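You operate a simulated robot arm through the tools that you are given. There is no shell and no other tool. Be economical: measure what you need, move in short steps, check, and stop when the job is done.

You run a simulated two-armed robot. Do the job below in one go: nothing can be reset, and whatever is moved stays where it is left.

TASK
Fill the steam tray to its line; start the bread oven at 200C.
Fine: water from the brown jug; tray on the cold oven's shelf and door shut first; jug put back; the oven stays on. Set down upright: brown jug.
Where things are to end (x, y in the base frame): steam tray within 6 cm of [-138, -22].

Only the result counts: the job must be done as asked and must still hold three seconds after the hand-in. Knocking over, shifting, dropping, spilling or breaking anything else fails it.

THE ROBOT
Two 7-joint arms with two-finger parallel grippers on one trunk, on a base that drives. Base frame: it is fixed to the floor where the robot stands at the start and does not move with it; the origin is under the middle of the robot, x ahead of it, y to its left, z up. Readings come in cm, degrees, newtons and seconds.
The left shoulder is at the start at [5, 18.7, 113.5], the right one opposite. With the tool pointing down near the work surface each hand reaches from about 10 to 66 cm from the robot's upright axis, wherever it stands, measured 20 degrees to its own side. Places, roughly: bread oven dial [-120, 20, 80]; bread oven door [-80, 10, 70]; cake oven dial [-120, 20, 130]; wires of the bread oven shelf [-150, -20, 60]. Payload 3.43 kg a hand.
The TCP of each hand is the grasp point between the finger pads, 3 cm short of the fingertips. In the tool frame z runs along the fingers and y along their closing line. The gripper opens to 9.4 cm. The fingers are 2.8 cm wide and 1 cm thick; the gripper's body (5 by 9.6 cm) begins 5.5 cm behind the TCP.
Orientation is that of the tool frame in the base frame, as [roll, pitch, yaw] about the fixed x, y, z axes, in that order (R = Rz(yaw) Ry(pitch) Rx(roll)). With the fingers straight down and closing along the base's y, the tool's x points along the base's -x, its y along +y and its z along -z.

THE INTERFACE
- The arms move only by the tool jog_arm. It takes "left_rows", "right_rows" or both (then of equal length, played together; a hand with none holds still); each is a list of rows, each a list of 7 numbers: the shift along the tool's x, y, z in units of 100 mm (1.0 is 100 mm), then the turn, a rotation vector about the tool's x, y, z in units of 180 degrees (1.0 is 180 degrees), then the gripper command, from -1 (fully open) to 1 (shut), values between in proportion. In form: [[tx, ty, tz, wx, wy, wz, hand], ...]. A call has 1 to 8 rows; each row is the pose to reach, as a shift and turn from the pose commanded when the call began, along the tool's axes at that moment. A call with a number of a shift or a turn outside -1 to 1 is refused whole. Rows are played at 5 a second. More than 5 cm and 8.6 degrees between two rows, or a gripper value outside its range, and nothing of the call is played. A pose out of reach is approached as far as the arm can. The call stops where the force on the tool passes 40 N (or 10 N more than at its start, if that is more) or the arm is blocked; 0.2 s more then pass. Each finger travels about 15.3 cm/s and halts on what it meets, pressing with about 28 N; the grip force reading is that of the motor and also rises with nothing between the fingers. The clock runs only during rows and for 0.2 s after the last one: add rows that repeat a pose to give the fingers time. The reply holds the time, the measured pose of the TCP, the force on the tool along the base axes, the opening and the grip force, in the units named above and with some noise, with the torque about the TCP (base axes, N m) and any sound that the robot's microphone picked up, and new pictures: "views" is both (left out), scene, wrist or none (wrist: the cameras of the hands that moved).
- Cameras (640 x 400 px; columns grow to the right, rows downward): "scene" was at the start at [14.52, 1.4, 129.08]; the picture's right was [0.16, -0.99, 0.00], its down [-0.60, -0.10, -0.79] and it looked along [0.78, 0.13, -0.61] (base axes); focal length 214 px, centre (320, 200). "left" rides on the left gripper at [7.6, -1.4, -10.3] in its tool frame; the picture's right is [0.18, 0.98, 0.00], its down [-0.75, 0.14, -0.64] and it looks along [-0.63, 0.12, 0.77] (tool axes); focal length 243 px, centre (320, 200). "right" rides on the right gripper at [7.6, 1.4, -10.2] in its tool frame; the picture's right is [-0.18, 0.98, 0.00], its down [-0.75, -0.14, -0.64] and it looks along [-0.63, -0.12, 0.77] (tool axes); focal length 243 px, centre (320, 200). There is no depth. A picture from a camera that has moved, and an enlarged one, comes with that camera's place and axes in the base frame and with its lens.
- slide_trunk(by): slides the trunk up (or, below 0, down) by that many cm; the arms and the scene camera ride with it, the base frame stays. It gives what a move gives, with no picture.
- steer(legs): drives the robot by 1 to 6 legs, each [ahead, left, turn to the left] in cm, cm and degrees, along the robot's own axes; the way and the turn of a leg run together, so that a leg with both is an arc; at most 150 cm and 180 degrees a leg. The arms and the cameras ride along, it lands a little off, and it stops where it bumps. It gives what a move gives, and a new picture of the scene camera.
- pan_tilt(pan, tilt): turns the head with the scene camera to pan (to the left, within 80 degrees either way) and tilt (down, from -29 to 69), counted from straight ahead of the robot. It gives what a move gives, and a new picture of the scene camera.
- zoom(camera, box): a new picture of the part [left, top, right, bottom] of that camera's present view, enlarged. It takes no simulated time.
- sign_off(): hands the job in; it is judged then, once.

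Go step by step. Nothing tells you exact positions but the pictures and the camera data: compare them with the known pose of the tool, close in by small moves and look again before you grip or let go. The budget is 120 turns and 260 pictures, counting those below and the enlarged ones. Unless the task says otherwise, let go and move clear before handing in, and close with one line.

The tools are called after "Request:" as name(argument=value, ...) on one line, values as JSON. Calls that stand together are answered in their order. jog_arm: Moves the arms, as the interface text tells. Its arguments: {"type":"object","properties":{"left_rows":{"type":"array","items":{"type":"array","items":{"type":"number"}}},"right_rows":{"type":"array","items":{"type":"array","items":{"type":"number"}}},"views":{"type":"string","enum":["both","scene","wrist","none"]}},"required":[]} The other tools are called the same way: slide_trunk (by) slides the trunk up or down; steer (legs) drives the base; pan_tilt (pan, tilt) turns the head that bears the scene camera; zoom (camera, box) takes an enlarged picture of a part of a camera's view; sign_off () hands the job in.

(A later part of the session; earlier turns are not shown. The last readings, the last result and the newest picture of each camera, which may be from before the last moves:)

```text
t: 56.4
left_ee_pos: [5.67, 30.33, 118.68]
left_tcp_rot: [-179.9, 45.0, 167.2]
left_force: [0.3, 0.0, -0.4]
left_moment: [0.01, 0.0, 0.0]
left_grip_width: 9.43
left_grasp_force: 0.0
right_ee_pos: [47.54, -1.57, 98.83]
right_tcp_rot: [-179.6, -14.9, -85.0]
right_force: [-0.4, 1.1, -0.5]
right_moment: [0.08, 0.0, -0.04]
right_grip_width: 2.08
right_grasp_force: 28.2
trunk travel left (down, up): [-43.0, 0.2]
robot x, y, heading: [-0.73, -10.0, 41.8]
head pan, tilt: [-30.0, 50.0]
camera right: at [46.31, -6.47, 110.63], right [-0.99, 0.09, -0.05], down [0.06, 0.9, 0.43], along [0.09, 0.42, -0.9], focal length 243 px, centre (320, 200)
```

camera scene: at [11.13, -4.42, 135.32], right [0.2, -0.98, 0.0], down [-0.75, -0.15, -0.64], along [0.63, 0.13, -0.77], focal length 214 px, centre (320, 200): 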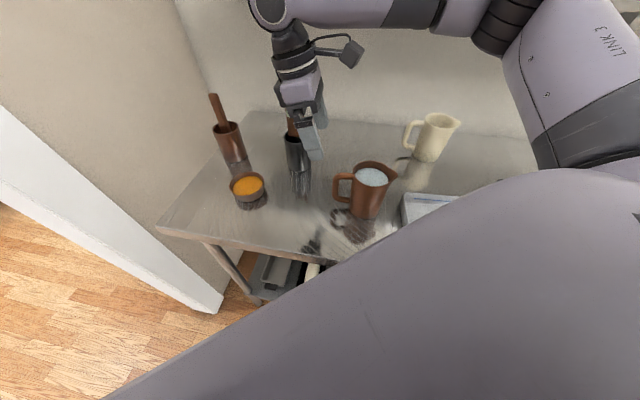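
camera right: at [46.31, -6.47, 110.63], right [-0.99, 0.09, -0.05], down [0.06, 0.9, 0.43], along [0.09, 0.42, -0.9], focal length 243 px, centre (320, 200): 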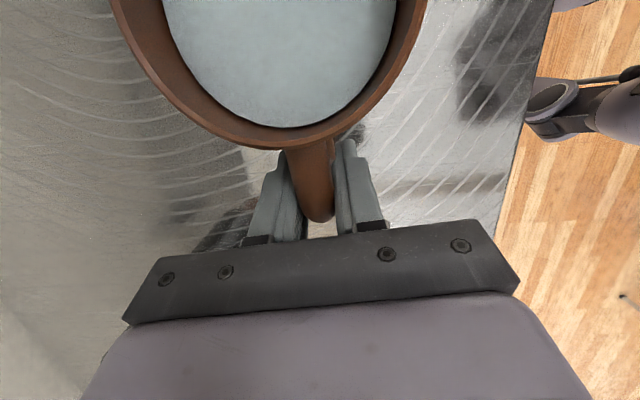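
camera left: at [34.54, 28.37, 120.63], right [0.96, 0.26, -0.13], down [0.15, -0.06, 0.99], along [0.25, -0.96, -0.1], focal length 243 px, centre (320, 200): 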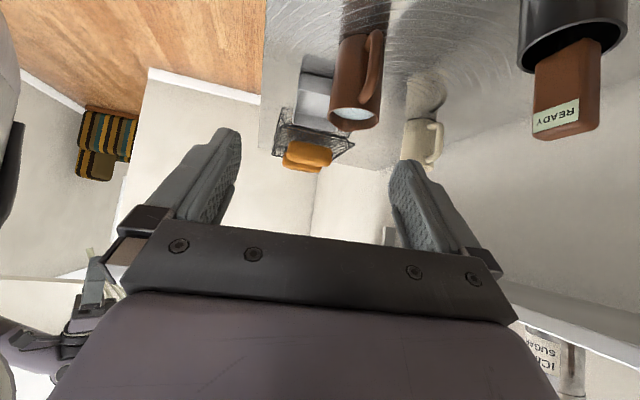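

Gripped at 28 N. A small test lift to see whether the jug stays level and how heavy it is.

Request:
jog_arm(right_rows=[[0.038, 0, -0.03, 0, 0, 0, 1], [0.046, 0, -0.06, 0, 0, 0, 1], [0.056, 0, -0.097, 0, 0, 0, 1], [0.07, 0, -0.145, 0, 0, 0, 1], [0.07, 0, -0.145, 0, 0, 0, 1]])

```text
t: 57.6
left_ee_pos: [5.72, 30.38, 118.79]
left_tcp_rot: [-179.9, 45.1, 167.3]
left_force: [0.7, -0.2, -0.3]
left_moment: [-0.04, 0.01, 0.01]
left_grip_width: 9.4
left_grasp_force: 0.1
right_ee_pos: [47.63, -1.86, 100.42]
right_tcp_rot: [-179.6, -14.9, -85.1]
right_force: [0.7, -0.4, -2.5]
right_moment: [0.06, 0.0, -0.03]
right_grip_width: 2.07
right_grasp_force: 28.1
trunk travel left (down, up): [-43.0, 0.2]
robot x, y, heading: [-0.84, -9.84, 41.5]
head pan, tilt: [-30.0, 50.0]
camera scene: at [11.15, -4.49, 135.33], right [0.2, -0.98, 0.0], down [-0.75, -0.15, -0.64], along [0.63, 0.13, -0.77], focal length 214 px, centre (320, 200)
camera right: at [46.36, -6.8, 112.22], right [-0.99, 0.09, -0.05], down [0.06, 0.9, 0.43], along [0.09, 0.42, -0.9], focal length 243 px, centre (320, 200)
```

scene: 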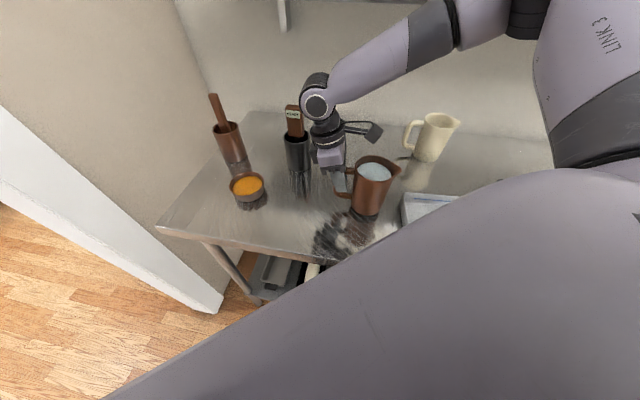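
right: 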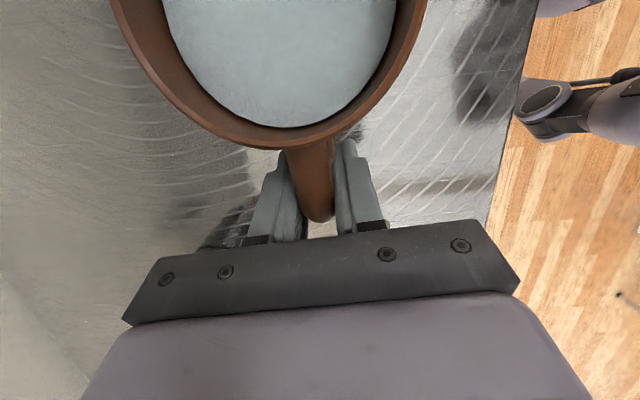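

The jug hangs firmly and level in the grip. I lift it 10 cm straight up.

Request:
jog_arm(right_rows=[[0.04, 0, -0.145, 0, 0, 0, 1], [0.09, 0, -0.34, 0, 0, 0, 1], [0.142, 0, -0.53, 0, 0, 0, 1], [0.193, 0, -0.725, 0, 0, 0, 1], [0.244, 0, -0.918, 0, 0, 0, 1], [0.266, 0, -1.0, 0, 0, 0, 1]], views="none")

```text
t: 59.0
left_ee_pos: [5.74, 30.49, 118.7]
left_tcp_rot: [-179.9, 45.0, 167.2]
left_force: [0.2, -0.1, 0.6]
left_moment: [-0.01, 0.0, -0.02]
left_grip_width: 9.41
left_grasp_force: 0.1
right_ee_pos: [47.5, -1.9, 110.77]
right_tcp_rot: [-179.7, -14.9, -85.0]
right_force: [-0.6, -0.7, -2.3]
right_moment: [0.11, -0.02, -0.03]
right_grip_width: 2.08
right_grasp_force: 27.9
trunk travel left (down, up): [-43.0, 0.2]
robot x, y, heading: [-1.16, -9.99, 41.5]
head pan, tilt: [-30.0, 50.0]
```

Request:
jog_arm(right_rows=[[0.05, -0.02, 0.01, -0.0027, 0, 0.01, 1], [0.16, -0.06, 0.03, -0.008, 0, 0.03, 1], [0.29, -0.11, 0.06, -0.0154, 0, 0.058, 1], [0.42, -0.16, 0.09, -0.0225, 0, 0.085, 1], [0.55, -0.21, 0.12, -0.0295, 0, 0.111, 1], [0.67, -0.26, 0.144, -0.036, 0, 0.136, 1], [0.76, -0.295, 0.162, -0.041, 0, 0.154, 1], [0.792, -0.31, 0.169, -0.0428, 0, 0.161, 1]], views="none")

```text
t: 60.8
left_ee_pos: [5.77, 30.41, 118.66]
left_tcp_rot: [-179.9, 45.0, 167.3]
left_force: [-0.3, -0.5, 0.5]
left_moment: [0.03, -0.02, -0.02]
left_grip_width: 9.39
left_grasp_force: 0.1
right_ee_pos: [51.48, -9.64, 111.01]
right_tcp_rot: [-179.7, -14.7, -115.0]
right_force: [0.3, -1.4, -2.3]
right_moment: [0.15, -0.04, -0.04]
right_grip_width: 2.09
right_grasp_force: 27.7
trunk travel left (down, up): [-43.0, 0.2]
robot x, y, heading: [-1.18, -10.02, 41.4]
head pan, tilt: [-30.0, 50.0]
```

Request:
jog_arm(right_rows=[[0.04, -0.05, 0.01, -0.0025, 0, 0.009, 1], [0.12, -0.15, 0.02, -0.0065, 0, 0.025, 1], [0.22, -0.27, 0.04, -0.0115, 0, 0.044, 1], [0.32, -0.39, 0.055, -0.0167, 0, 0.064, 1], [0.42, -0.51, 0.07, -0.0217, 0, 0.083, 1], [0.5, -0.61, 0.084, -0.026, 0, 0.099, 1], [0.55, -0.656, 0.092, -0.0282, 0, 0.1074, 1]])

Request:
pan_tilt(pan=-45, tilt=45)

```text
t: 62.4
left_ee_pos: [5.66, 30.36, 118.71]
left_tcp_rot: [-179.9, 45.0, 167.3]
left_force: [0.7, 0.0, 0.0]
left_moment: [-0.01, 0.01, 0.01]
left_grip_width: 9.42
left_grasp_force: 0.0
right_ee_pos: [54.94, -17.45, 111.58]
right_tcp_rot: [-179.7, -14.5, -134.9]
right_force: [-0.2, 0.6, -1.6]
right_moment: [0.1, -0.1, -0.02]
right_grip_width: 2.08
right_grasp_force: 27.9
trunk travel left (down, up): [-43.0, 0.2]
robot x, y, heading: [-0.82, -9.9, 41.3]
head pan, tilt: [-30.0, 50.0]
camera scene: at [11.14, -4.5, 135.33], right [0.2, -0.98, 0.0], down [-0.75, -0.15, -0.64], along [0.63, 0.13, -0.77], focal length 214 px, centre (320, 200)
camera right: at [50.48, -19.88, 123.38], right [-0.57, 0.82, -0.05], down [0.73, 0.53, 0.43], along [0.38, 0.21, -0.9], focal length 243 px, centre (320, 200)
```

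scene: 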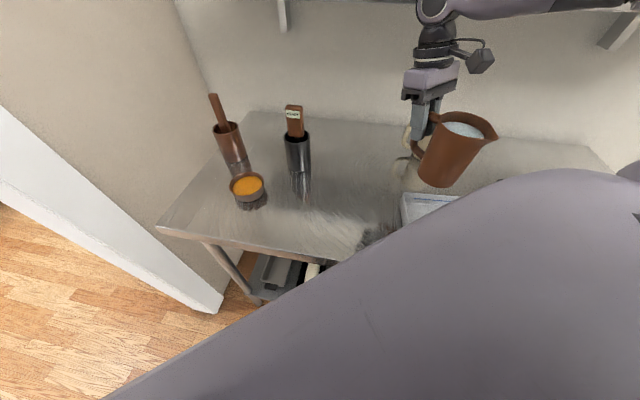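
right: 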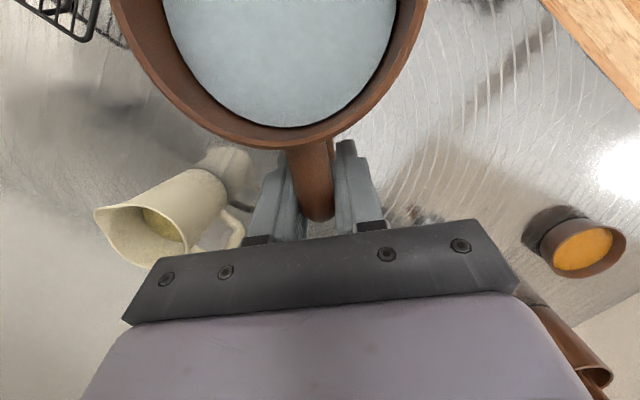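

```text
t: 63.2
left_ee_pos: [5.65, 30.45, 118.68]
left_tcp_rot: [-179.9, 45.0, 167.3]
left_force: [0.4, 0.6, -0.3]
left_moment: [0.01, 0.03, -0.03]
left_grip_width: 9.41
left_grasp_force: 0.1
right_ee_pos: [54.95, -17.46, 111.58]
right_tcp_rot: [-179.7, -14.6, -134.8]
right_force: [0.4, 1.1, -1.7]
right_moment: [0.08, -0.08, 0.0]
right_grip_width: 2.06
right_grasp_force: 28.2
trunk travel left (down, up): [-43.0, 0.2]
robot x, y, heading: [-0.92, -9.77, 41.4]
head pan, tilt: [-45.0, 45.0]
camera scene: at [11.72, -6.52, 136.02], right [-0.06, -1.0, 0.0], down [-0.71, 0.04, -0.71], along [0.71, -0.04, -0.71], focal length 214 px, centre (320, 200)
```

scene: 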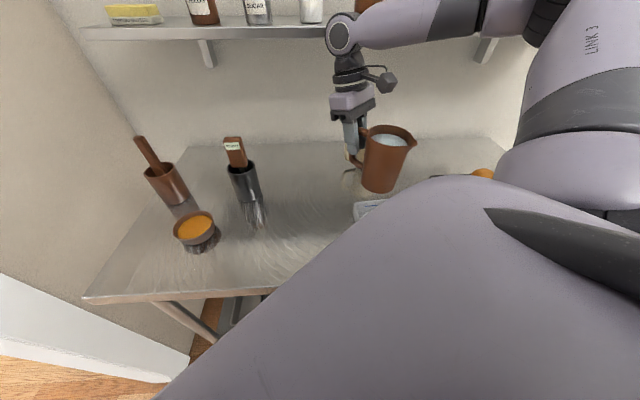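

My own shoulder hides the tray in this stance, so I bring the jug in close, then turn the robot to face the tray for pouring.

Request:
jog_arm(right_rows=[[0.01, 0.06, 0.002, 0, 0, 0, 1], [0.02, 0.2, 0.005, 0, 0, 0, 1], [0.035, 0.36, 0.01, 0, 0, 0, 1], [0.055, 0.54, 0.015, 0, 0, 0, 1], [0.075, 0.72, 0.02, 0, 0, 0, 1], [0.09, 0.87, 0.024, 0, 0, 0, 1], [0.1, 0.96, 0.026, 0, 0, 0, 1]], views="none")

Request:
jog_arm(right_rows=[[0.01, 0.06, 0.002, 0, 0, 0, 1], [0.02, 0.2, 0.005, 0, 0, 0, 1], [0.035, 0.36, 0.01, 0, 0, 0, 1], [0.055, 0.54, 0.015, 0, 0, 0, 1], [0.075, 0.72, 0.02, 0, 0, 0, 1], [0.09, 0.87, 0.024, 0, 0, 0, 1], [0.1, 0.96, 0.026, 0, 0, 0, 1]], views="scene")

```text
t: 64.8
left_ee_pos: [5.65, 30.34, 118.67]
left_tcp_rot: [-179.9, 45.1, 167.3]
left_force: [1.2, 0.0, -0.7]
left_moment: [0.01, -0.02, 0.01]
left_grip_width: 9.41
left_grasp_force: 0.2
right_ee_pos: [47.36, -11.68, 111.69]
right_tcp_rot: [-179.7, -14.6, -134.9]
right_force: [-0.5, -0.9, -1.5]
right_moment: [0.07, -0.09, 0.01]
right_grip_width: 2.06
right_grasp_force: 28.0
trunk travel left (down, up): [-43.0, 0.2]
robot x, y, heading: [-1.02, -9.59, 41.4]
head pan, tilt: [-45.0, 45.0]
```

```text
t: 66.4
left_ee_pos: [5.67, 30.52, 118.72]
left_tcp_rot: [-179.9, 45.0, 167.2]
left_force: [-0.5, 0.2, 0.3]
left_moment: [-0.01, 0.02, 0.0]
left_grip_width: 9.39
left_grasp_force: 0.0
right_ee_pos: [39.99, -5.53, 111.47]
right_tcp_rot: [-179.8, -14.6, -135.0]
right_force: [-0.3, -0.8, -2.0]
right_moment: [0.09, -0.08, 0.02]
right_grip_width: 2.08
right_grasp_force: 27.8
trunk travel left (down, up): [-43.0, 0.2]
robot x, y, heading: [-1.08, -10.12, 41.5]
head pan, tilt: [-45.0, 45.0]
camera scene: at [11.7, -6.51, 136.02], right [-0.06, -1.0, 0.0], down [-0.71, 0.04, -0.71], along [0.71, -0.04, -0.71], focal length 214 px, centre (320, 200)
```

scene: 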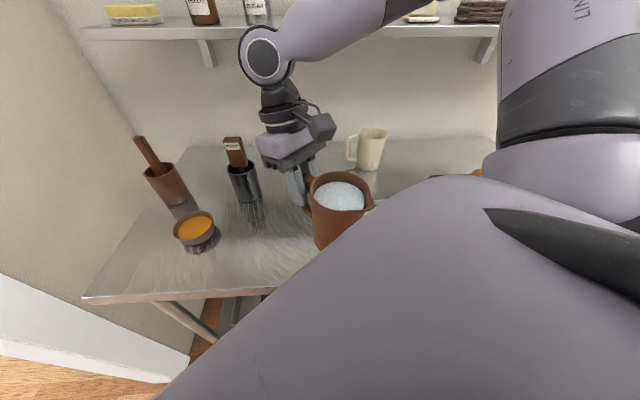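

Request:
steer(legs=[[0, 0, -12], [0, 0, -12], [0, 0, -12]])

Request:
pan_tilt(pan=0, tilt=52)

```text
t: 69.1
left_ee_pos: [28.22, 18.76, 118.74]
left_tcp_rot: [-179.8, 45.0, 130.9]
left_force: [0.2, 0.4, 0.3]
left_moment: [-0.01, 0.0, -0.02]
left_grip_width: 9.4
left_grasp_force: 0.1
right_ee_pos: [34.54, -30.65, 111.39]
right_tcp_rot: [-179.7, -14.6, -171.2]
right_force: [-0.5, -0.5, -2.5]
right_moment: [0.01, -0.13, 0.01]
right_grip_width: 2.07
right_grasp_force: 27.9
trunk travel left (down, up): [-43.0, 0.2]
robot x, y, heading: [-0.9, -9.66, 5.3]
head pan, tilt: [-45.0, 45.0]
camera scene: at [11.28, -14.59, 136.02], right [-0.64, -0.77, 0.0], down [-0.54, 0.45, -0.71], along [0.54, -0.45, -0.71], focal length 214 px, centre (320, 200)
```

scene: 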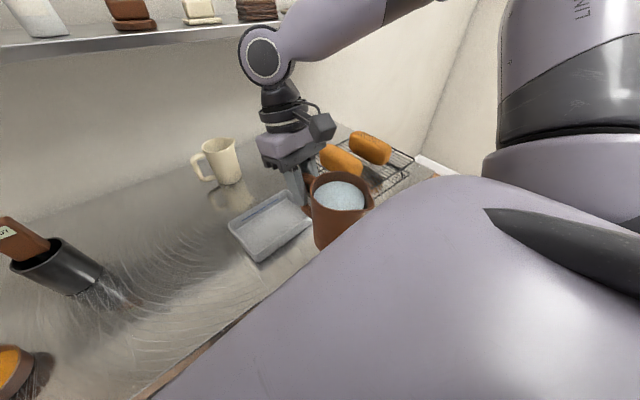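

```text
t: 70.2
left_ee_pos: [28.07, 18.74, 118.75]
left_tcp_rot: [-180.0, 45.0, 131.0]
left_force: [-0.4, -0.4, -1.0]
left_moment: [-0.01, -0.05, 0.0]
left_grip_width: 9.4
left_grasp_force: 0.2
right_ee_pos: [34.48, -30.55, 111.46]
right_tcp_rot: [-179.7, -14.6, -171.1]
right_force: [0.3, -0.4, -1.7]
right_moment: [0.06, -0.13, 0.0]
right_grip_width: 2.03
right_grasp_force: 27.7
trunk travel left (down, up): [-43.0, 0.2]
robot x, y, heading: [-1.23, -9.65, 5.1]
head pan, tilt: [0.0, 52.0]
camera scene: at [12.51, -8.69, 135.06], right [0.09, -1.0, 0.0], down [-0.78, -0.07, -0.62], along [0.61, 0.06, -0.79], focal length 214 px, centre (320, 200)
```

scene: 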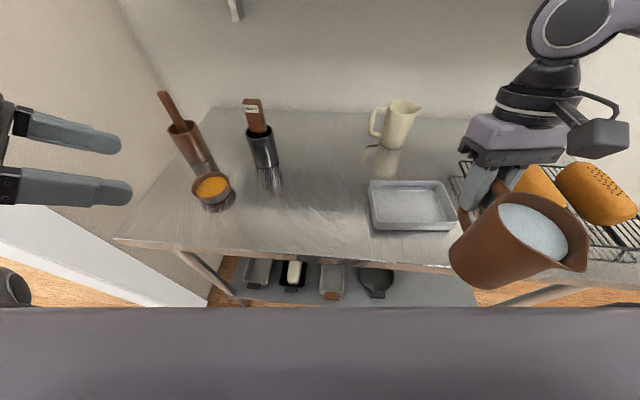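

Clear view now. I move the jug over the far side of the tray, spout toward me.

Request:
jog_arm(right_rows=[[-0.05, 0.02, -0.015, 0.0015, 0, -0.006, 1], [-0.16, 0.07, -0.04, 0.0047, 0, -0.018, 1], [-0.3, 0.14, -0.078, 0.009, 0, -0.034, 1], [-0.44, 0.21, -0.115, 0.013, 0, -0.05, 1], [-0.58, 0.28, -0.15, 0.017, 0, -0.065, 1], [-0.71, 0.34, -0.185, 0.0203, 0, -0.078, 1], [-0.79, 0.38, -0.205, 0.0224, 0, -0.0861, 1]], views="none")

```text
t: 71.8
left_ee_pos: [28.25, 18.75, 118.66]
left_tcp_rot: [-179.8, 45.0, 131.1]
left_force: [0.6, -0.2, 0.7]
left_moment: [0.01, 0.05, 0.01]
left_grip_width: 9.4
left_grasp_force: 0.1
right_ee_pos: [41.83, -25.5, 111.3]
right_tcp_rot: [-179.6, -14.7, -155.1]
right_force: [-0.4, 0.2, -1.9]
right_moment: [0.06, -0.15, 0.02]
right_grip_width: 2.1
right_grasp_force: 27.6
trunk travel left (down, up): [-43.0, 0.2]
robot x, y, heading: [-0.89, -9.9, 5.3]
head pan, tilt: [0.0, 52.0]
```

Request:
jog_arm(right_rows=[[-0.05, -0.01, -0.015, 0, 0, 0, 1], [-0.16, -0.025, -0.045, 0, 0, 0, 1], [-0.3, -0.047, -0.085, 0, 0, 0, 1], [-0.44, -0.07, -0.125, 0, 0, 0, 1], [-0.58, -0.09, -0.165, 0, 0, 0, 1], [-0.7, -0.11, -0.2, 0, 0, 0, 1], [-0.76, -0.12, -0.215, 0, 0, 0, 1]], views="none")

Request:
jog_arm(right_rows=[[-0.05, -0.01, -0.015, 0, 0, 0, 1], [-0.16, -0.025, -0.045, 0, 0, 0, 1], [-0.3, -0.047, -0.085, 0, 0, 0, 1], [-0.44, -0.07, -0.125, 0, 0, 0, 1], [-0.58, -0.09, -0.165, 0, 0, 0, 1], [-0.7, -0.11, -0.2, 0, 0, 0, 1], [-0.76, -0.12, -0.215, 0, 0, 0, 1]])

```text
t: 73.4
left_ee_pos: [28.34, 18.73, 118.62]
left_tcp_rot: [-179.9, 45.0, 131.0]
left_force: [0.3, -0.7, 0.1]
left_moment: [-0.02, 0.02, -0.02]
left_grip_width: 9.4
left_grasp_force: 0.0
right_ee_pos: [45.74, -27.09, 111.68]
right_tcp_rot: [-179.7, -14.6, -155.0]
right_force: [-0.9, -0.9, -2.3]
right_moment: [0.05, -0.14, -0.01]
right_grip_width: 2.09
right_grasp_force: 28.3
right hand out of reach, approached as far as the arm can: row 3, 4, 5, 6, 7
trunk travel left (down, up): [-43.0, 0.2]
robot x, y, heading: [-0.84, -9.89, 5.2]
head pan, tilt: [0.0, 52.0]
```

```text
t: 75.0
left_ee_pos: [28.16, 18.65, 118.75]
left_tcp_rot: [-180.0, 45.1, 131.0]
left_force: [0.5, -0.6, -0.3]
left_moment: [-0.06, 0.05, 0.03]
left_grip_width: 9.41
left_grasp_force: 0.0
right_ee_pos: [48.55, -29.49, 112.19]
right_tcp_rot: [-179.7, -14.5, -155.0]
right_force: [-0.2, -0.7, -2.0]
right_moment: [0.07, -0.13, 0.02]
right_grip_width: 2.08
right_grasp_force: 27.8
right hand out of reach, approached as far as the arm can: row 1, 2, 3, 4, 5, 6, 7
trunk travel left (down, up): [-43.0, 0.2]
robot x, y, heading: [-1.07, -9.65, 5.3]
head pan, tilt: [0.0, 52.0]
camera scene: at [12.52, -8.68, 135.06], right [0.09, -1.0, 0.0], down [-0.78, -0.07, -0.62], along [0.61, 0.06, -0.79], focal length 214 px, centre (320, 200)
camera right: at [43.42, -30.23, 123.97], right [-0.25, 0.97, -0.05], down [0.87, 0.25, 0.43], along [0.43, 0.06, -0.9], focal length 243 px, centre (320, 200)
```

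scene: 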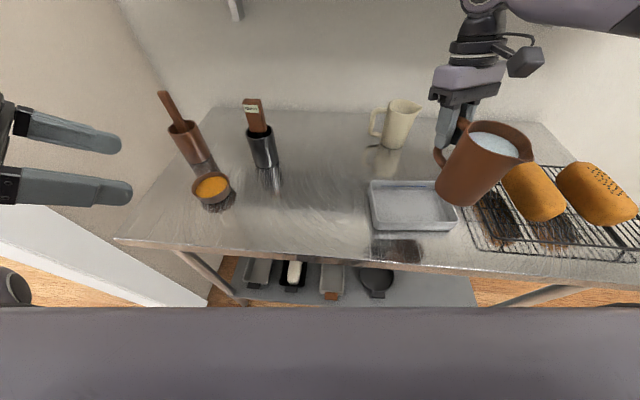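
right: 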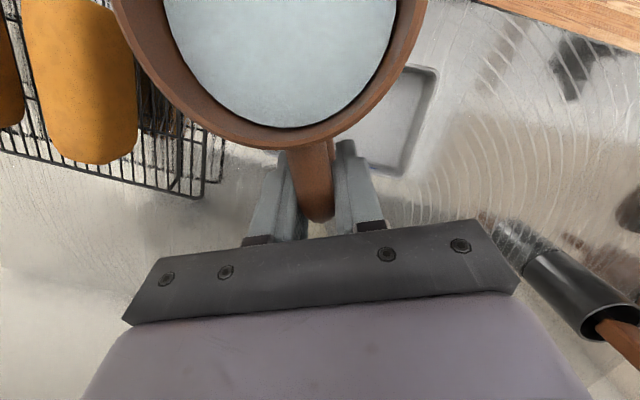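

The far reach is limited while level, but tilting will give reach. I shift the base a little left and forward.

Request:
steer(legs=[[3, 8.5, 0]])

```text
t: 76.4
left_ee_pos: [30.49, 27.23, 118.7]
left_tcp_rot: [-180.0, 45.0, 131.0]
left_force: [-0.2, 0.5, -0.5]
left_moment: [-0.02, 0.01, -0.04]
left_grip_width: 9.41
left_grasp_force: 0.1
right_ee_pos: [50.58, -21.07, 112.17]
right_tcp_rot: [-179.8, -14.7, -155.1]
right_force: [-0.2, -0.2, -2.6]
right_moment: [0.03, -0.13, 0.0]
right_grip_width: 2.07
right_grasp_force: 27.9
trunk travel left (down, up): [-43.0, 0.2]
robot x, y, heading: [1.44, -1.21, 5.3]
head pan, tilt: [0.0, 52.0]
camera scene: at [14.68, -0.15, 135.06], right [0.09, -1.0, 0.0], down [-0.78, -0.07, -0.62], along [0.61, 0.06, -0.79], focal length 214 px, centre (320, 200)
```

scene: 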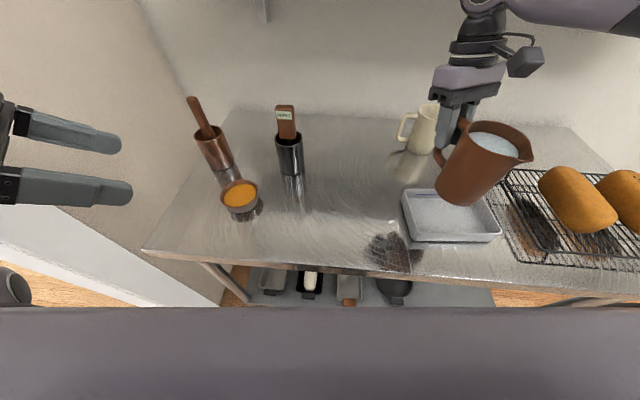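

Request:
jog_arm(right_rows=[[-0.06, -0.02, -0.005, 0, -0.009, 0, 1], [-0.15, -0.06, -0.01, 0, -0.02, 0, 1], [-0.25, -0.1, -0.02, 0, -0.033, 0, 1], [-0.34, -0.135, -0.025, 0, -0.048, 0, 1], [-0.377, -0.15, -0.026, 0, -0.056, 0, 1]], views="scene")

```text
t: 77.6
left_ee_pos: [30.4, 27.21, 118.62]
left_tcp_rot: [-179.9, 45.0, 131.0]
left_force: [0.9, 0.3, -0.1]
left_moment: [0.0, 0.0, 0.04]
left_grip_width: 9.4
left_grasp_force: 0.0
right_ee_pos: [54.67, -20.8, 111.61]
right_tcp_rot: [-179.7, -4.5, -155.0]
right_force: [0.0, 0.5, -2.5]
right_moment: [0.03, -0.11, -0.01]
right_grip_width: 2.08
right_grasp_force: 28.0
trunk travel left (down, up): [-43.0, 0.2]
robot x, y, heading: [1.4, -1.49, 5.0]
head pan, tilt: [0.0, 52.0]
camera scene: at [14.67, -0.2, 135.06], right [0.09, -1.0, 0.0], down [-0.78, -0.07, -0.62], along [0.61, 0.06, -0.79], focal length 214 px, centre (320, 200)
```

scene: 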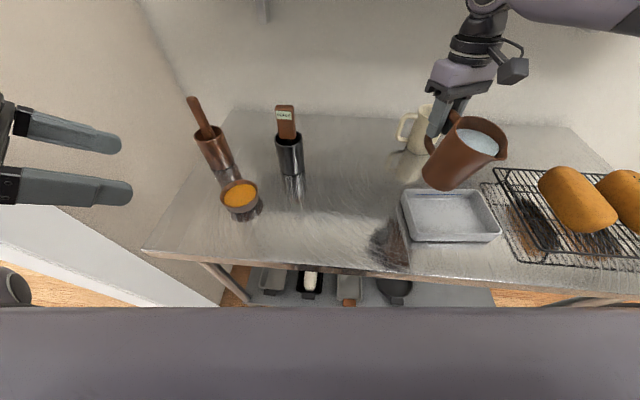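

Request:
jog_arm(right_rows=[[-0.04, -0.02, 0, 0, -0.014, 0, 1], [-0.08, -0.05, -0.005, 0, -0.028, 0, 1], [-0.12, -0.07, -0.01, 0, -0.042, 0, 1], [-0.12, -0.07, -0.01, 0, -0.056, 0, 1], [-0.12, -0.07, -0.01, 0, -0.056, 0, 1]], views="none")

Request:
zoom(camera="scene", box=[380, 90, 540, 250])

```text
t: 78.8
left_ee_pos: [30.41, 27.13, 118.73]
left_tcp_rot: [-179.8, 45.0, 131.0]
left_force: [0.6, -0.3, -0.1]
left_moment: [-0.01, -0.02, 0.02]
left_grip_width: 9.4
left_grasp_force: 0.1
right_ee_pos: [56.02, -21.02, 111.67]
right_tcp_rot: [-179.7, 5.6, -155.1]
right_force: [0.2, 0.8, -2.5]
right_moment: [0.05, -0.04, 0.0]
right_grip_width: 2.09
right_grasp_force: 27.6
trunk travel left (down, up): [-43.0, 0.2]
robot x, y, heading: [1.25, -1.44, 5.5]
head pan, tilt: [0.0, 52.0]
```

```text
2.50 times, centred on (460, 170) of scene
camera zoom: at [14.68, -0.19, 135.06], right [0.09, -1.0, 0.0], down [-0.78, -0.07, -0.62], along [0.61, 0.06, -0.79], focal length 536 px, centre (-30, 275)
```

zoom: 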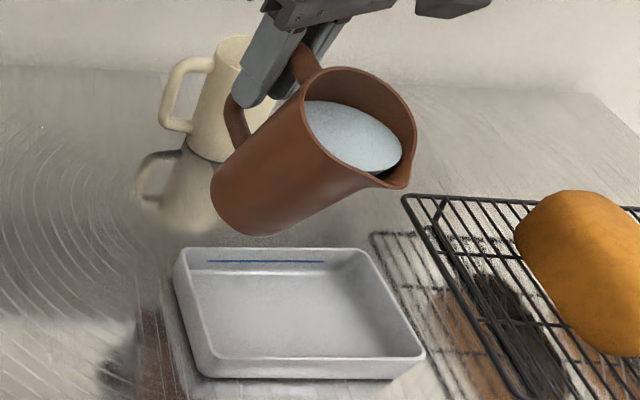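

No water out yet at 20°. I continue to about 30° over the tray.

Request:
jog_arm(right_rows=[[0.01, 0, 0.03, 0, -0.014, 0, 1], [0.02, 0, 0.06, 0, -0.028, 0, 1], [0.03, 0, 0.09, 0, -0.042, 0, 1], [0.043, 0, 0.116, 0, -0.056, 0, 1], [0.043, 0, 0.116, 0, -0.056, 0, 1], [0.043, 0, 0.116, 0, -0.056, 0, 1]], views="none")

Request:
zoom(camera="scene", box=[380, 90, 540, 250])

```text
t: 80.2
left_ee_pos: [30.4, 27.21, 118.75]
left_tcp_rot: [-179.9, 45.0, 131.0]
left_force: [0.1, 0.0, 0.3]
left_moment: [-0.01, 0.03, -0.04]
left_grip_width: 9.38
left_grasp_force: 0.1
right_ee_pos: [55.77, -21.21, 110.18]
right_tcp_rot: [-179.8, 15.7, -155.0]
right_force: [0.5, 0.0, -2.3]
right_moment: [0.01, -0.04, 0.0]
right_grip_width: 2.1
right_grasp_force: 27.8
trunk travel left (down, up): [-43.0, 0.2]
robot x, y, heading: [1.39, -1.46, 5.5]
head pan, tilt: [0.0, 52.0]
```

```text
2.50 times, centred on (460, 170) of scene
camera zoom: at [14.67, -0.2, 135.06], right [0.09, -1.0, 0.0], down [-0.78, -0.07, -0.62], along [0.61, 0.06, -0.79], focal length 536 px, centre (-30, 275)
```

zoom: 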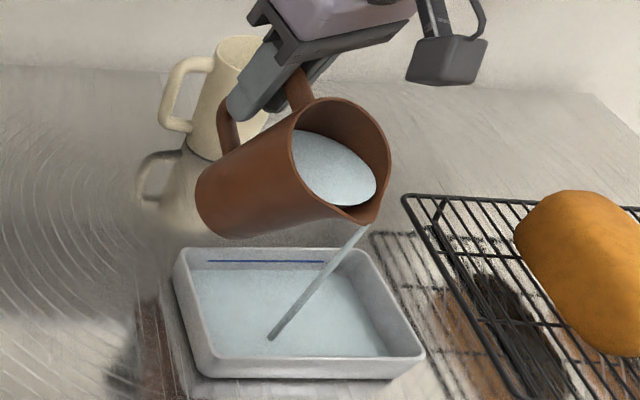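

Water is flowing into the middle of the tray. I hold briefly and check the level.

Request:
jog_arm(right_rows=[[0, 0, 0, 0, 0, 0, 1]], views="none")

Request:
zoom(camera="scene", box=[415, 135, 505, 195])

```text
t: 80.6
left_ee_pos: [30.2, 27.07, 118.73]
left_tcp_rot: [-179.9, 45.0, 131.0]
left_force: [0.4, 0.3, -0.3]
left_moment: [-0.01, 0.04, -0.02]
left_grip_width: 9.4
left_grasp_force: 0.0
right_ee_pos: [55.66, -21.06, 110.1]
right_tcp_rot: [-179.7, 15.6, -155.0]
right_force: [-1.0, -1.6, -2.4]
right_moment: [0.05, -0.08, 0.03]
right_grip_width: 2.11
right_grasp_force: 28.5
trunk travel left (down, up): [-43.0, 0.2]
robot x, y, heading: [1.23, -1.19, 5.1]
head pan, tilt: [0.0, 52.0]
```

```text
6.67 times, centred on (460, 165) of scene
camera zoom: at [14.67, -0.2, 135.06], right [0.09, -1.0, 0.0], down [-0.78, -0.07, -0.62], along [0.61, 0.06, -0.79], focal length 1430 px, centre (-613, 433)
```

zoom: 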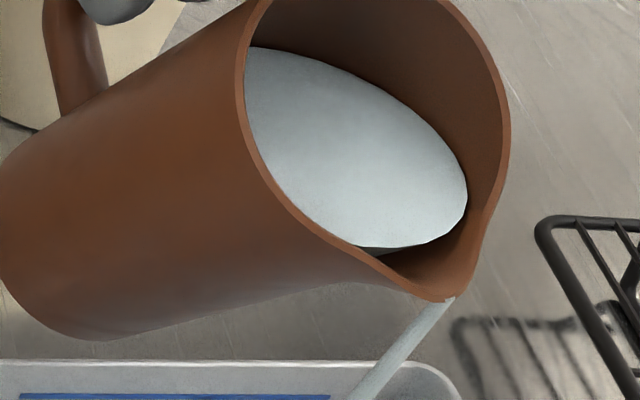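

Request:
zoom(camera="scene", box=[420, 180, 498, 235])

```text
7.27 times, centred on (459, 208) of scene
camera zoom: at [14.67, -0.2, 135.06], right [0.09, -1.0, 0.0], down [-0.78, -0.07, -0.62], along [0.61, 0.06, -0.79], focal length 1560 px, centre (-691, 146)
```

zoom: 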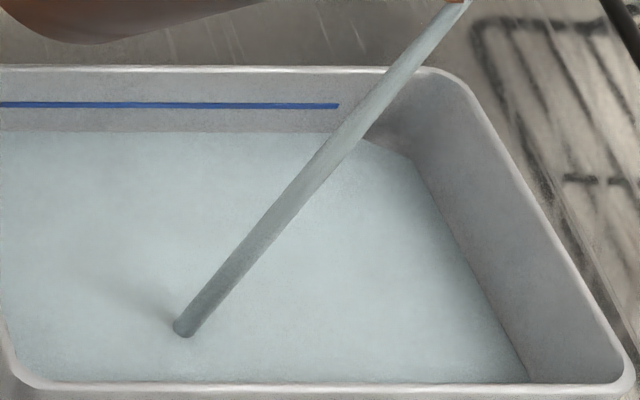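

Request:
jog_arm(right_rows=[[0, 0, 0, 0, 0, 0, 1], [0, 0, 0, 0, 0, 0, 1], [0, 0, 0, 0, 0, 0, 1], [0, 0, 0, 0, 0, 0, 1]], views="none")

Request:
zoom(camera="scene", box=[400, 150, 510, 245])

```text
t: 81.6
left_ee_pos: [30.5, 27.2, 118.82]
left_tcp_rot: [-179.9, 45.0, 130.9]
left_force: [-0.7, 0.9, 0.1]
left_moment: [-0.03, 0.0, 0.01]
left_grip_width: 9.41
left_grasp_force: 0.0
right_ee_pos: [55.86, -21.21, 110.24]
right_tcp_rot: [-179.7, 15.6, -155.0]
right_force: [0.3, -0.1, -2.6]
right_moment: [0.0, -0.03, 0.03]
right_grip_width: 2.07
right_grasp_force: 27.7
trunk travel left (down, up): [-43.0, 0.2]
robot x, y, heading: [1.32, -1.4, 5.2]
head pan, tilt: [0.0, 52.0]
```

```text
4.21 times, centred on (455, 198) of scene
camera zoom: at [14.67, -0.2, 135.06], right [0.09, -1.0, 0.0], down [-0.78, -0.07, -0.62], along [0.61, 0.06, -0.79], focal length 903 px, centre (-248, 210)
```

zoom: 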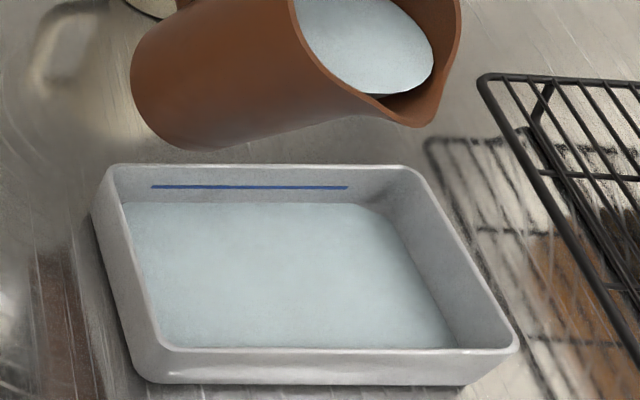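

The flow stopped by itself; the level is about halfway to the line (1.4 cm under it). I tilt further by 6° and wait.

Request:
jog_arm(right_rows=[[-0.006, 0, -0.02, 0, -0.011, 0, 1], [-0.01, 0, -0.035, 0, -0.022, 0, 1], [-0.013, 0, -0.048, 0, -0.033, 0, 1], [-0.013, 0, -0.048, 0, -0.033, 0, 1], [-0.013, 0, -0.048, 0, -0.033, 0, 1], [-0.013, 0, -0.048, 0, -0.033, 0, 1], [-0.013, 0, -0.048, 0, -0.033, 0, 1], [-0.013, 0, -0.048, 0, -0.033, 0, 1]], views="none")

Request:
zoom(camera="scene", box=[400, 150, 510, 245])

```text
t: 83.4
left_ee_pos: [30.42, 27.14, 118.74]
left_tcp_rot: [-179.9, 45.0, 131.0]
left_force: [0.1, 0.1, -1.1]
left_moment: [-0.02, 0.03, -0.02]
left_grip_width: 9.37
left_grasp_force: 0.1
right_ee_pos: [55.69, -21.22, 110.79]
right_tcp_rot: [-179.7, 21.6, -155.0]
right_force: [0.3, 0.2, -1.9]
right_moment: [0.01, -0.07, -0.03]
right_grip_width: 2.08
right_grasp_force: 27.7
trunk travel left (down, up): [-43.0, 0.2]
robot x, y, heading: [1.32, -1.32, 5.4]
head pan, tilt: [0.0, 52.0]
```

```text
4.21 times, centred on (455, 198) of scene
camera zoom: at [14.68, -0.2, 135.06], right [0.09, -1.0, 0.0], down [-0.78, -0.07, -0.62], along [0.61, 0.06, -0.79], focal length 903 px, centre (-248, 210)
```

zoom: 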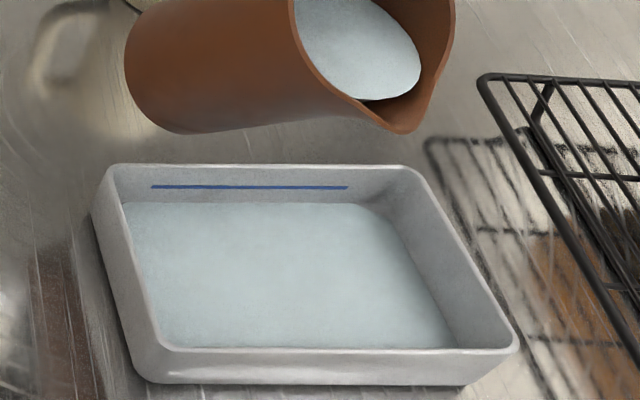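

Request:
jog_arm(right_rows=[[0, 0, 0, 0, -0.01, 0, 1], [0, 0, 0, 0, -0.02, 0, 1], [0, 0, 0, 0, -0.028, 0, 1], [0, 0, 0, 0, -0.028, 0, 1], [0, 0, 0, 0, -0.028, 0, 1], [0, 0, 0, 0, -0.028, 0, 1]], views="none")

Request:
zoom(camera="scene", box=[400, 150, 510, 245])

```text
t: 84.8
left_ee_pos: [30.4, 27.12, 118.82]
left_tcp_rot: [-179.9, 45.0, 131.0]
left_force: [0.1, -0.9, 0.1]
left_moment: [0.03, 0.04, -0.01]
left_grip_width: 9.42
left_grasp_force: 0.1
right_ee_pos: [55.56, -21.26, 110.79]
right_tcp_rot: [-179.7, 26.7, -154.9]
right_force: [0.8, 0.7, -2.3]
right_moment: [0.0, -0.04, 0.02]
right_grip_width: 2.05
right_grasp_force: 28.3
trunk travel left (down, up): [-43.0, 0.2]
robot x, y, heading: [1.12, -1.29, 5.2]
head pan, tilt: [0.0, 52.0]
```

```text
4.21 times, centred on (455, 198) of scene
camera zoom: at [14.68, -0.2, 135.06], right [0.09, -1.0, 0.0], down [-0.78, -0.07, -0.62], along [0.61, 0.06, -0.79], focal length 903 px, centre (-248, 210)
```

zoom: 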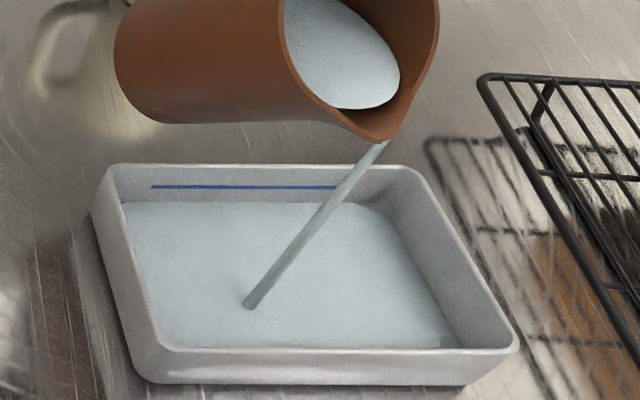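

Flowing again. Hold and watch.

Request:
jog_arm(right_rows=[[0, 0, 0, 0, 0, 0, 1], [0, 0, 0, 0, 0, 0, 1], [0, 0, 0, 0, 0, 0, 1], [0, 0, 0, 0, 0, 0, 1], [0, 0, 0, 0, 0, 0, 1]], views="none")

Request:
zoom(camera="scene", box=[400, 150, 510, 245])

```text
t: 86.0
left_ee_pos: [30.41, 27.12, 118.62]
left_tcp_rot: [-179.9, 45.0, 131.0]
left_force: [0.1, -0.5, 0.0]
left_moment: [-0.05, 0.0, 0.05]
left_grip_width: 9.4
left_grasp_force: 0.0
right_ee_pos: [55.68, -21.15, 110.92]
right_tcp_rot: [-179.7, 26.6, -154.9]
right_force: [0.9, 0.9, -2.2]
right_moment: [0.04, -0.03, -0.03]
right_grip_width: 2.07
right_grasp_force: 28.2
trunk travel left (down, up): [-43.0, 0.2]
robot x, y, heading: [1.35, -1.7, 5.4]
head pan, tilt: [0.0, 52.0]
```

```text
4.21 times, centred on (455, 198) of scene
camera zoom: at [14.68, -0.2, 135.06], right [0.09, -1.0, 0.0], down [-0.78, -0.07, -0.62], along [0.61, 0.06, -0.79], focal length 903 px, centre (-248, 210)
```

zoom: 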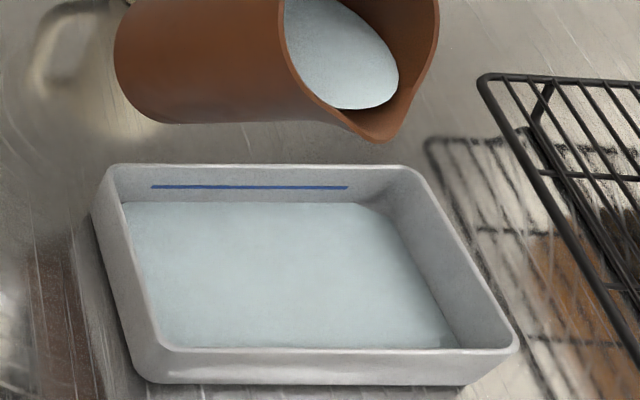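

Request:
jog_arm(right_rows=[[0, 0, 0, 0, -0.012, 0, 1], [0, 0, 0, 0, -0.024, 0, 1], [0, 0, 0, 0, -0.036, 0, 1], [0, 0, 0, 0, -0.036, 0, 1], [0, 0, 0, 0, -0.036, 0, 1], [0, 0, 0, 0, -0.036, 0, 1], [0, 0, 0, 0, -0.036, 0, 1], [0, 0, 0, 0, -0.036, 0, 1]], views="none")

Request:
zoom(camera="scene", box=[400, 150, 510, 245])

```text
t: 87.8
left_ee_pos: [30.47, 27.25, 118.67]
left_tcp_rot: [-179.9, 45.0, 131.0]
left_force: [0.0, -0.5, -0.6]
left_moment: [0.0, -0.01, -0.02]
left_grip_width: 9.39
left_grasp_force: 0.2
right_ee_pos: [55.56, -21.12, 110.76]
right_tcp_rot: [-179.7, 33.2, -154.9]
right_force: [-0.2, -0.5, -1.9]
right_moment: [0.01, -0.05, 0.01]
right_grip_width: 2.09
right_grasp_force: 28.0
trunk travel left (down, up): [-43.0, 0.2]
robot x, y, heading: [1.05, -1.33, 5.1]
head pan, tilt: [0.0, 52.0]
```

```text
4.21 times, centred on (455, 198) of scene
camera zoom: at [14.68, -0.2, 135.06], right [0.09, -1.0, 0.0], down [-0.78, -0.07, -0.62], along [0.61, 0.06, -0.79], focal length 903 px, centre (-248, 210)
```

zoom: 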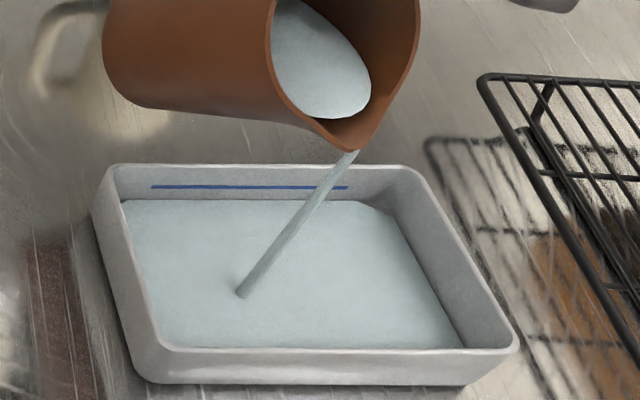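

Request:
jog_arm(right_rows=[[0, 0, 0, 0, 0, 0, 1], [0, 0, 0, 0, 0, 0, 1], [0, 0, 0, 0, -0.008, 0, 1], [0, 0, 0, 0, -0.016, 0, 1], [0, 0, 0, 0, -0.025, 0, 1], [0, 0, 0, 0, -0.025, 0, 1], [0, 0, 0, 0, -0.025, 0, 1], [0, 0, 0, 0, -0.025, 0, 1]], views="none")

Request:
zoom(camera="scene", box=[400, 150, 510, 245])

```text
t: 89.6
left_ee_pos: [30.35, 27.31, 118.72]
left_tcp_rot: [-179.9, 45.0, 131.0]
left_force: [-0.4, 0.3, 0.1]
left_moment: [-0.01, 0.03, -0.02]
left_grip_width: 9.41
left_grasp_force: 0.2
right_ee_pos: [55.73, -21.17, 110.85]
right_tcp_rot: [-179.6, 37.5, -154.9]
right_force: [0.0, -0.3, -1.8]
right_moment: [0.03, 0.0, -0.01]
right_grip_width: 2.08
right_grasp_force: 28.2
trunk travel left (down, up): [-43.0, 0.2]
robot x, y, heading: [1.06, -1.54, 5.2]
head pan, tilt: [0.0, 52.0]
```

```text
4.21 times, centred on (455, 198) of scene
camera zoom: at [14.68, -0.2, 135.06], right [0.09, -1.0, 0.0], down [-0.78, -0.07, -0.62], along [0.61, 0.06, -0.79], focal length 903 px, centre (-248, 210)
```

zoom: 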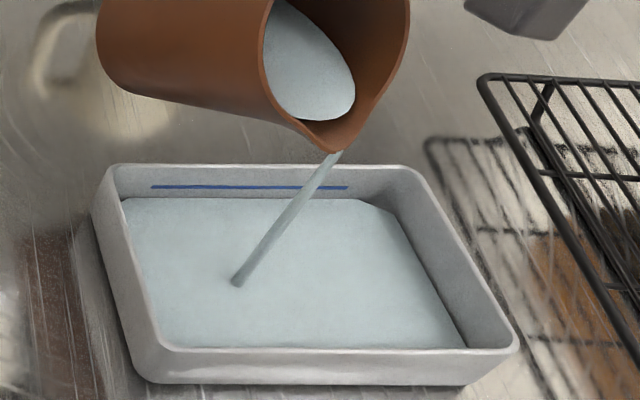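

Request:
jog_arm(right_rows=[[0, 0, 0, 0, -0.01, 0, 1], [0, 0, 0, 0, -0.02, 0, 1], [0, 0, 0, 0, -0.033, 0, 1], [0, 0, 0, 0, -0.033, 0, 1], [0, 0, 0, 0, -0.033, 0, 1], [0, 0, 0, 0, -0.033, 0, 1], [0, 0, 0, 0, -0.033, 0, 1], [0, 0, 0, 0, -0.033, 0, 1]], views="none")

Request:
zoom(camera="scene", box=[400, 150, 510, 245])

```text
t: 91.4
left_ee_pos: [30.39, 27.08, 118.68]
left_tcp_rot: [-179.9, 45.0, 130.9]
left_force: [1.2, -0.4, 0.2]
left_moment: [-0.03, 0.01, 0.01]
left_grip_width: 9.39
left_grasp_force: 0.1
right_ee_pos: [55.76, -21.14, 110.96]
right_tcp_rot: [-179.6, 43.5, -154.8]
right_force: [0.1, 0.7, -1.9]
right_moment: [0.01, 0.02, -0.02]
right_grip_width: 2.1
right_grasp_force: 28.2
trunk travel left (down, up): [-43.0, 0.2]
robot x, y, heading: [1.17, -1.6, 5.2]
head pan, tilt: [0.0, 52.0]
```

```text
4.21 times, centred on (455, 198) of scene
camera zoom: at [14.68, -0.2, 135.06], right [0.09, -1.0, 0.0], down [-0.78, -0.07, -0.62], along [0.61, 0.06, -0.79], focal length 903 px, centre (-248, 210)
```

zoom: 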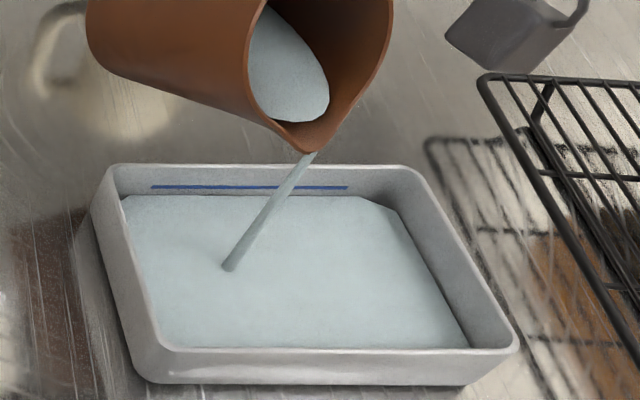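

Request:
jog_arm(right_rows=[[0.05, 0, -0.05, 0, -0.01, 0, 1], [0.1, 0, -0.1, 0, -0.02, 0, 1], [0.16, 0, -0.155, 0, -0.033, 0, 1], [0.217, 0, -0.206, 0, -0.039, 0, 1], [0.217, 0, -0.206, 0, -0.039, 0, 1], [0.217, 0, -0.206, 0, -0.039, 0, 1], [0.217, 0, -0.206, 0, -0.039, 0, 1], [0.217, 0, -0.206, 0, -0.039, 0, 1]], views="none")

Request:
zoom(camera="scene", box=[400, 150, 510, 245])

```text
t: 93.2
left_ee_pos: [30.36, 27.19, 118.68]
left_tcp_rot: [-179.9, 45.1, 131.0]
left_force: [0.2, -0.5, -0.2]
left_moment: [0.0, 0.01, 0.0]
left_grip_width: 9.38
left_grasp_force: 0.1
right_ee_pos: [53.05, -22.58, 110.83]
right_tcp_rot: [-179.6, 50.6, -154.8]
right_force: [-1.1, -0.5, -1.1]
right_moment: [-0.02, 0.02, 0.02]
right_grip_width: 2.06
right_grasp_force: 27.9
trunk travel left (down, up): [-43.0, 0.2]
robot x, y, heading: [1.01, -1.11, 5.3]
head pan, tilt: [0.0, 52.0]
```

```text
4.21 times, centred on (455, 198) of scene
camera zoom: at [14.67, -0.2, 135.06], right [0.09, -1.0, 0.0], down [-0.78, -0.07, -0.62], along [0.61, 0.06, -0.79], focal length 903 px, centre (-248, 210)
```

zoom: 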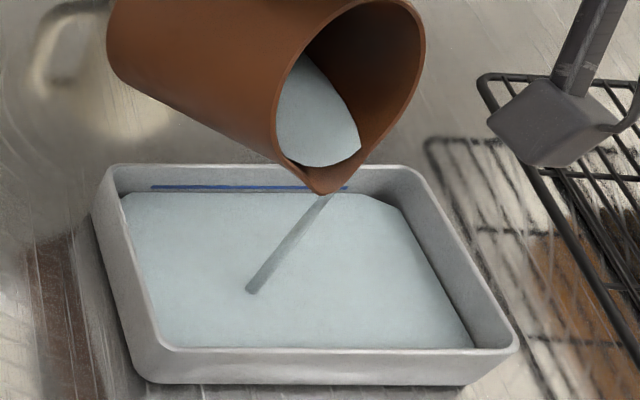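

Request:
jog_arm(right_rows=[[0, 0, 0, 0, 0, 0, 1], [0, 0, 0, 0, 0, 0, 1], [0, 0, 0, 0, 0, 0, 1], [0, 0, 0, 0, 0, 0, 1]], views="none")

Request:
zoom(camera="scene", box=[415, 170, 495, 220])

```text
t: 94.2
left_ee_pos: [30.56, 27.24, 118.68]
left_tcp_rot: [-179.9, 45.0, 131.0]
left_force: [0.3, -0.1, -0.8]
left_moment: [0.02, -0.02, 0.03]
left_grip_width: 9.4
left_grasp_force: 0.1
right_ee_pos: [52.98, -22.47, 110.86]
right_tcp_rot: [-179.6, 50.6, -154.8]
right_force: [0.1, 0.3, -1.5]
right_moment: [0.0, 0.0, -0.04]
right_grip_width: 2.05
right_grasp_force: 28.5
trunk travel left (down, up): [-43.0, 0.2]
robot x, y, heading: [1.47, -1.25, 5.2]
head pan, tilt: [0.0, 52.0]
```

```text
8.00 times, centred on (455, 195) of scene
camera zoom: at [14.68, -0.2, 135.06], right [0.09, -1.0, 0.0], down [-0.78, -0.07, -0.62], along [0.61, 0.06, -0.79], focal length 1716 px, centre (-760, 240)
```

zoom: 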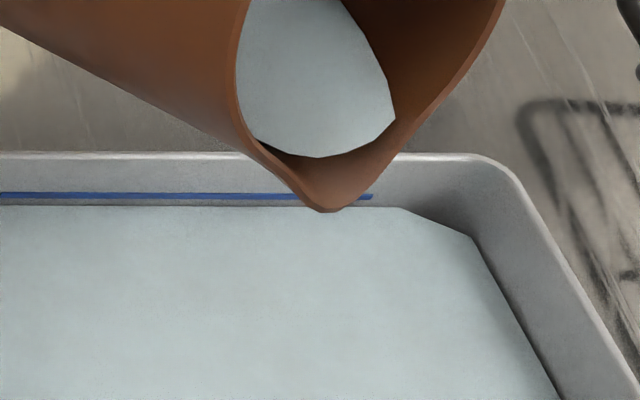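

About 0.4 cm left under the line. I tilt in small steps now.

Request:
jog_arm(right_rows=[[0, 0, 0, 0, -0.01, 0, 1], [0, 0, 0, 0, -0.02, 0, 1], [0, 0, 0, 0, -0.028, 0, 1], [0, 0, 0, 0, -0.028, 0, 1], [0, 0, 0, 0, -0.028, 0, 1], [0, 0, 0, 0, -0.028, 0, 1], [0, 0, 0, 0, -0.028, 0, 1], [0, 0, 0, 0, -0.028, 0, 1]], views="none")

Request:
zoom(camera="scene", box=[415, 170, 495, 220])

```text
t: 96.0
left_ee_pos: [30.31, 27.19, 118.75]
left_tcp_rot: [-179.9, 45.0, 131.0]
left_force: [-0.5, -0.6, 0.0]
left_moment: [-0.02, 0.01, -0.02]
left_grip_width: 9.4
left_grasp_force: 0.0
right_ee_pos: [52.89, -22.41, 110.81]
right_tcp_rot: [-179.4, 55.6, -154.6]
right_force: [-0.4, 1.0, -1.6]
right_moment: [-0.01, 0.06, -0.01]
right_grip_width: 2.07
right_grasp_force: 28.4
trunk travel left (down, up): [-43.0, 0.2]
robot x, y, heading: [1.36, -1.56, 5.6]
head pan, tilt: [0.0, 52.0]
```

```text
8.00 times, centred on (455, 195) of scene
camera zoom: at [14.68, -0.2, 135.06], right [0.09, -1.0, 0.0], down [-0.78, -0.07, -0.62], along [0.61, 0.06, -0.79], focal length 1716 px, centre (-760, 240)
```

zoom: 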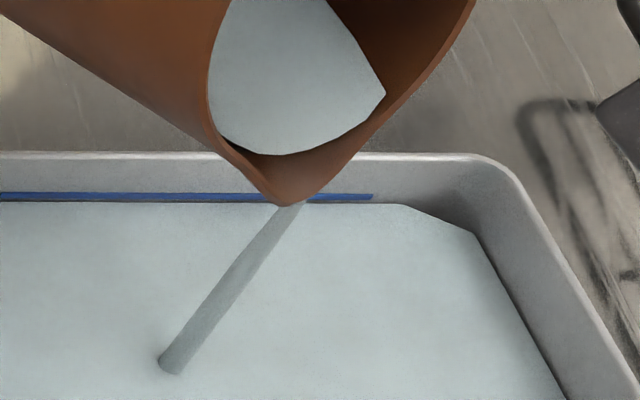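

Request:
jog_arm(right_rows=[[0, 0, 0, 0, 0, 0, 1], [0, 0, 0, 0, 0, 0, 1], [0, 0, 0, 0, 0, 0, 1], [0, 0, 0, 0, 0, 0, 1]], views="none")

Request:
zoom(camera="scene", box=[415, 170, 495, 220])

```text
t: 97.0
left_ee_pos: [30.33, 27.01, 118.71]
left_tcp_rot: [-180.0, 45.0, 130.9]
left_force: [-0.5, 1.1, 0.4]
left_moment: [0.02, -0.02, 0.01]
left_grip_width: 9.41
left_grasp_force: 0.0
right_ee_pos: [52.81, -22.39, 110.74]
right_tcp_rot: [-179.5, 55.6, -154.7]
right_force: [0.4, 0.6, -1.7]
right_moment: [-0.02, 0.02, -0.01]
right_grip_width: 2.1
right_grasp_force: 28.4
trunk travel left (down, up): [-43.0, 0.2]
robot x, y, heading: [1.1, -1.92, 5.3]
head pan, tilt: [0.0, 52.0]
```

```text
8.00 times, centred on (455, 195) of scene
camera zoom: at [14.68, -0.2, 135.06], right [0.09, -1.0, 0.0], down [-0.78, -0.07, -0.62], along [0.61, 0.06, -0.79], focal length 1716 px, centre (-760, 240)
```

zoom: 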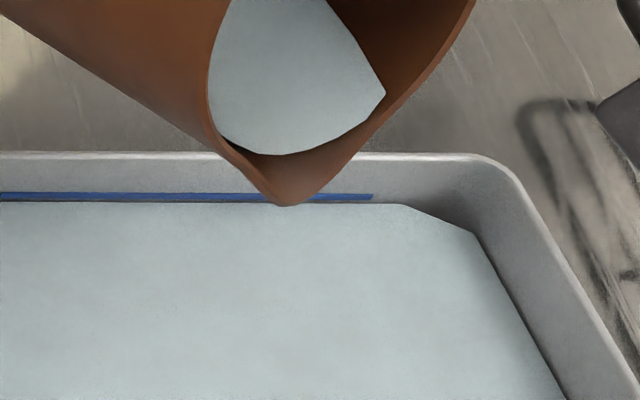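

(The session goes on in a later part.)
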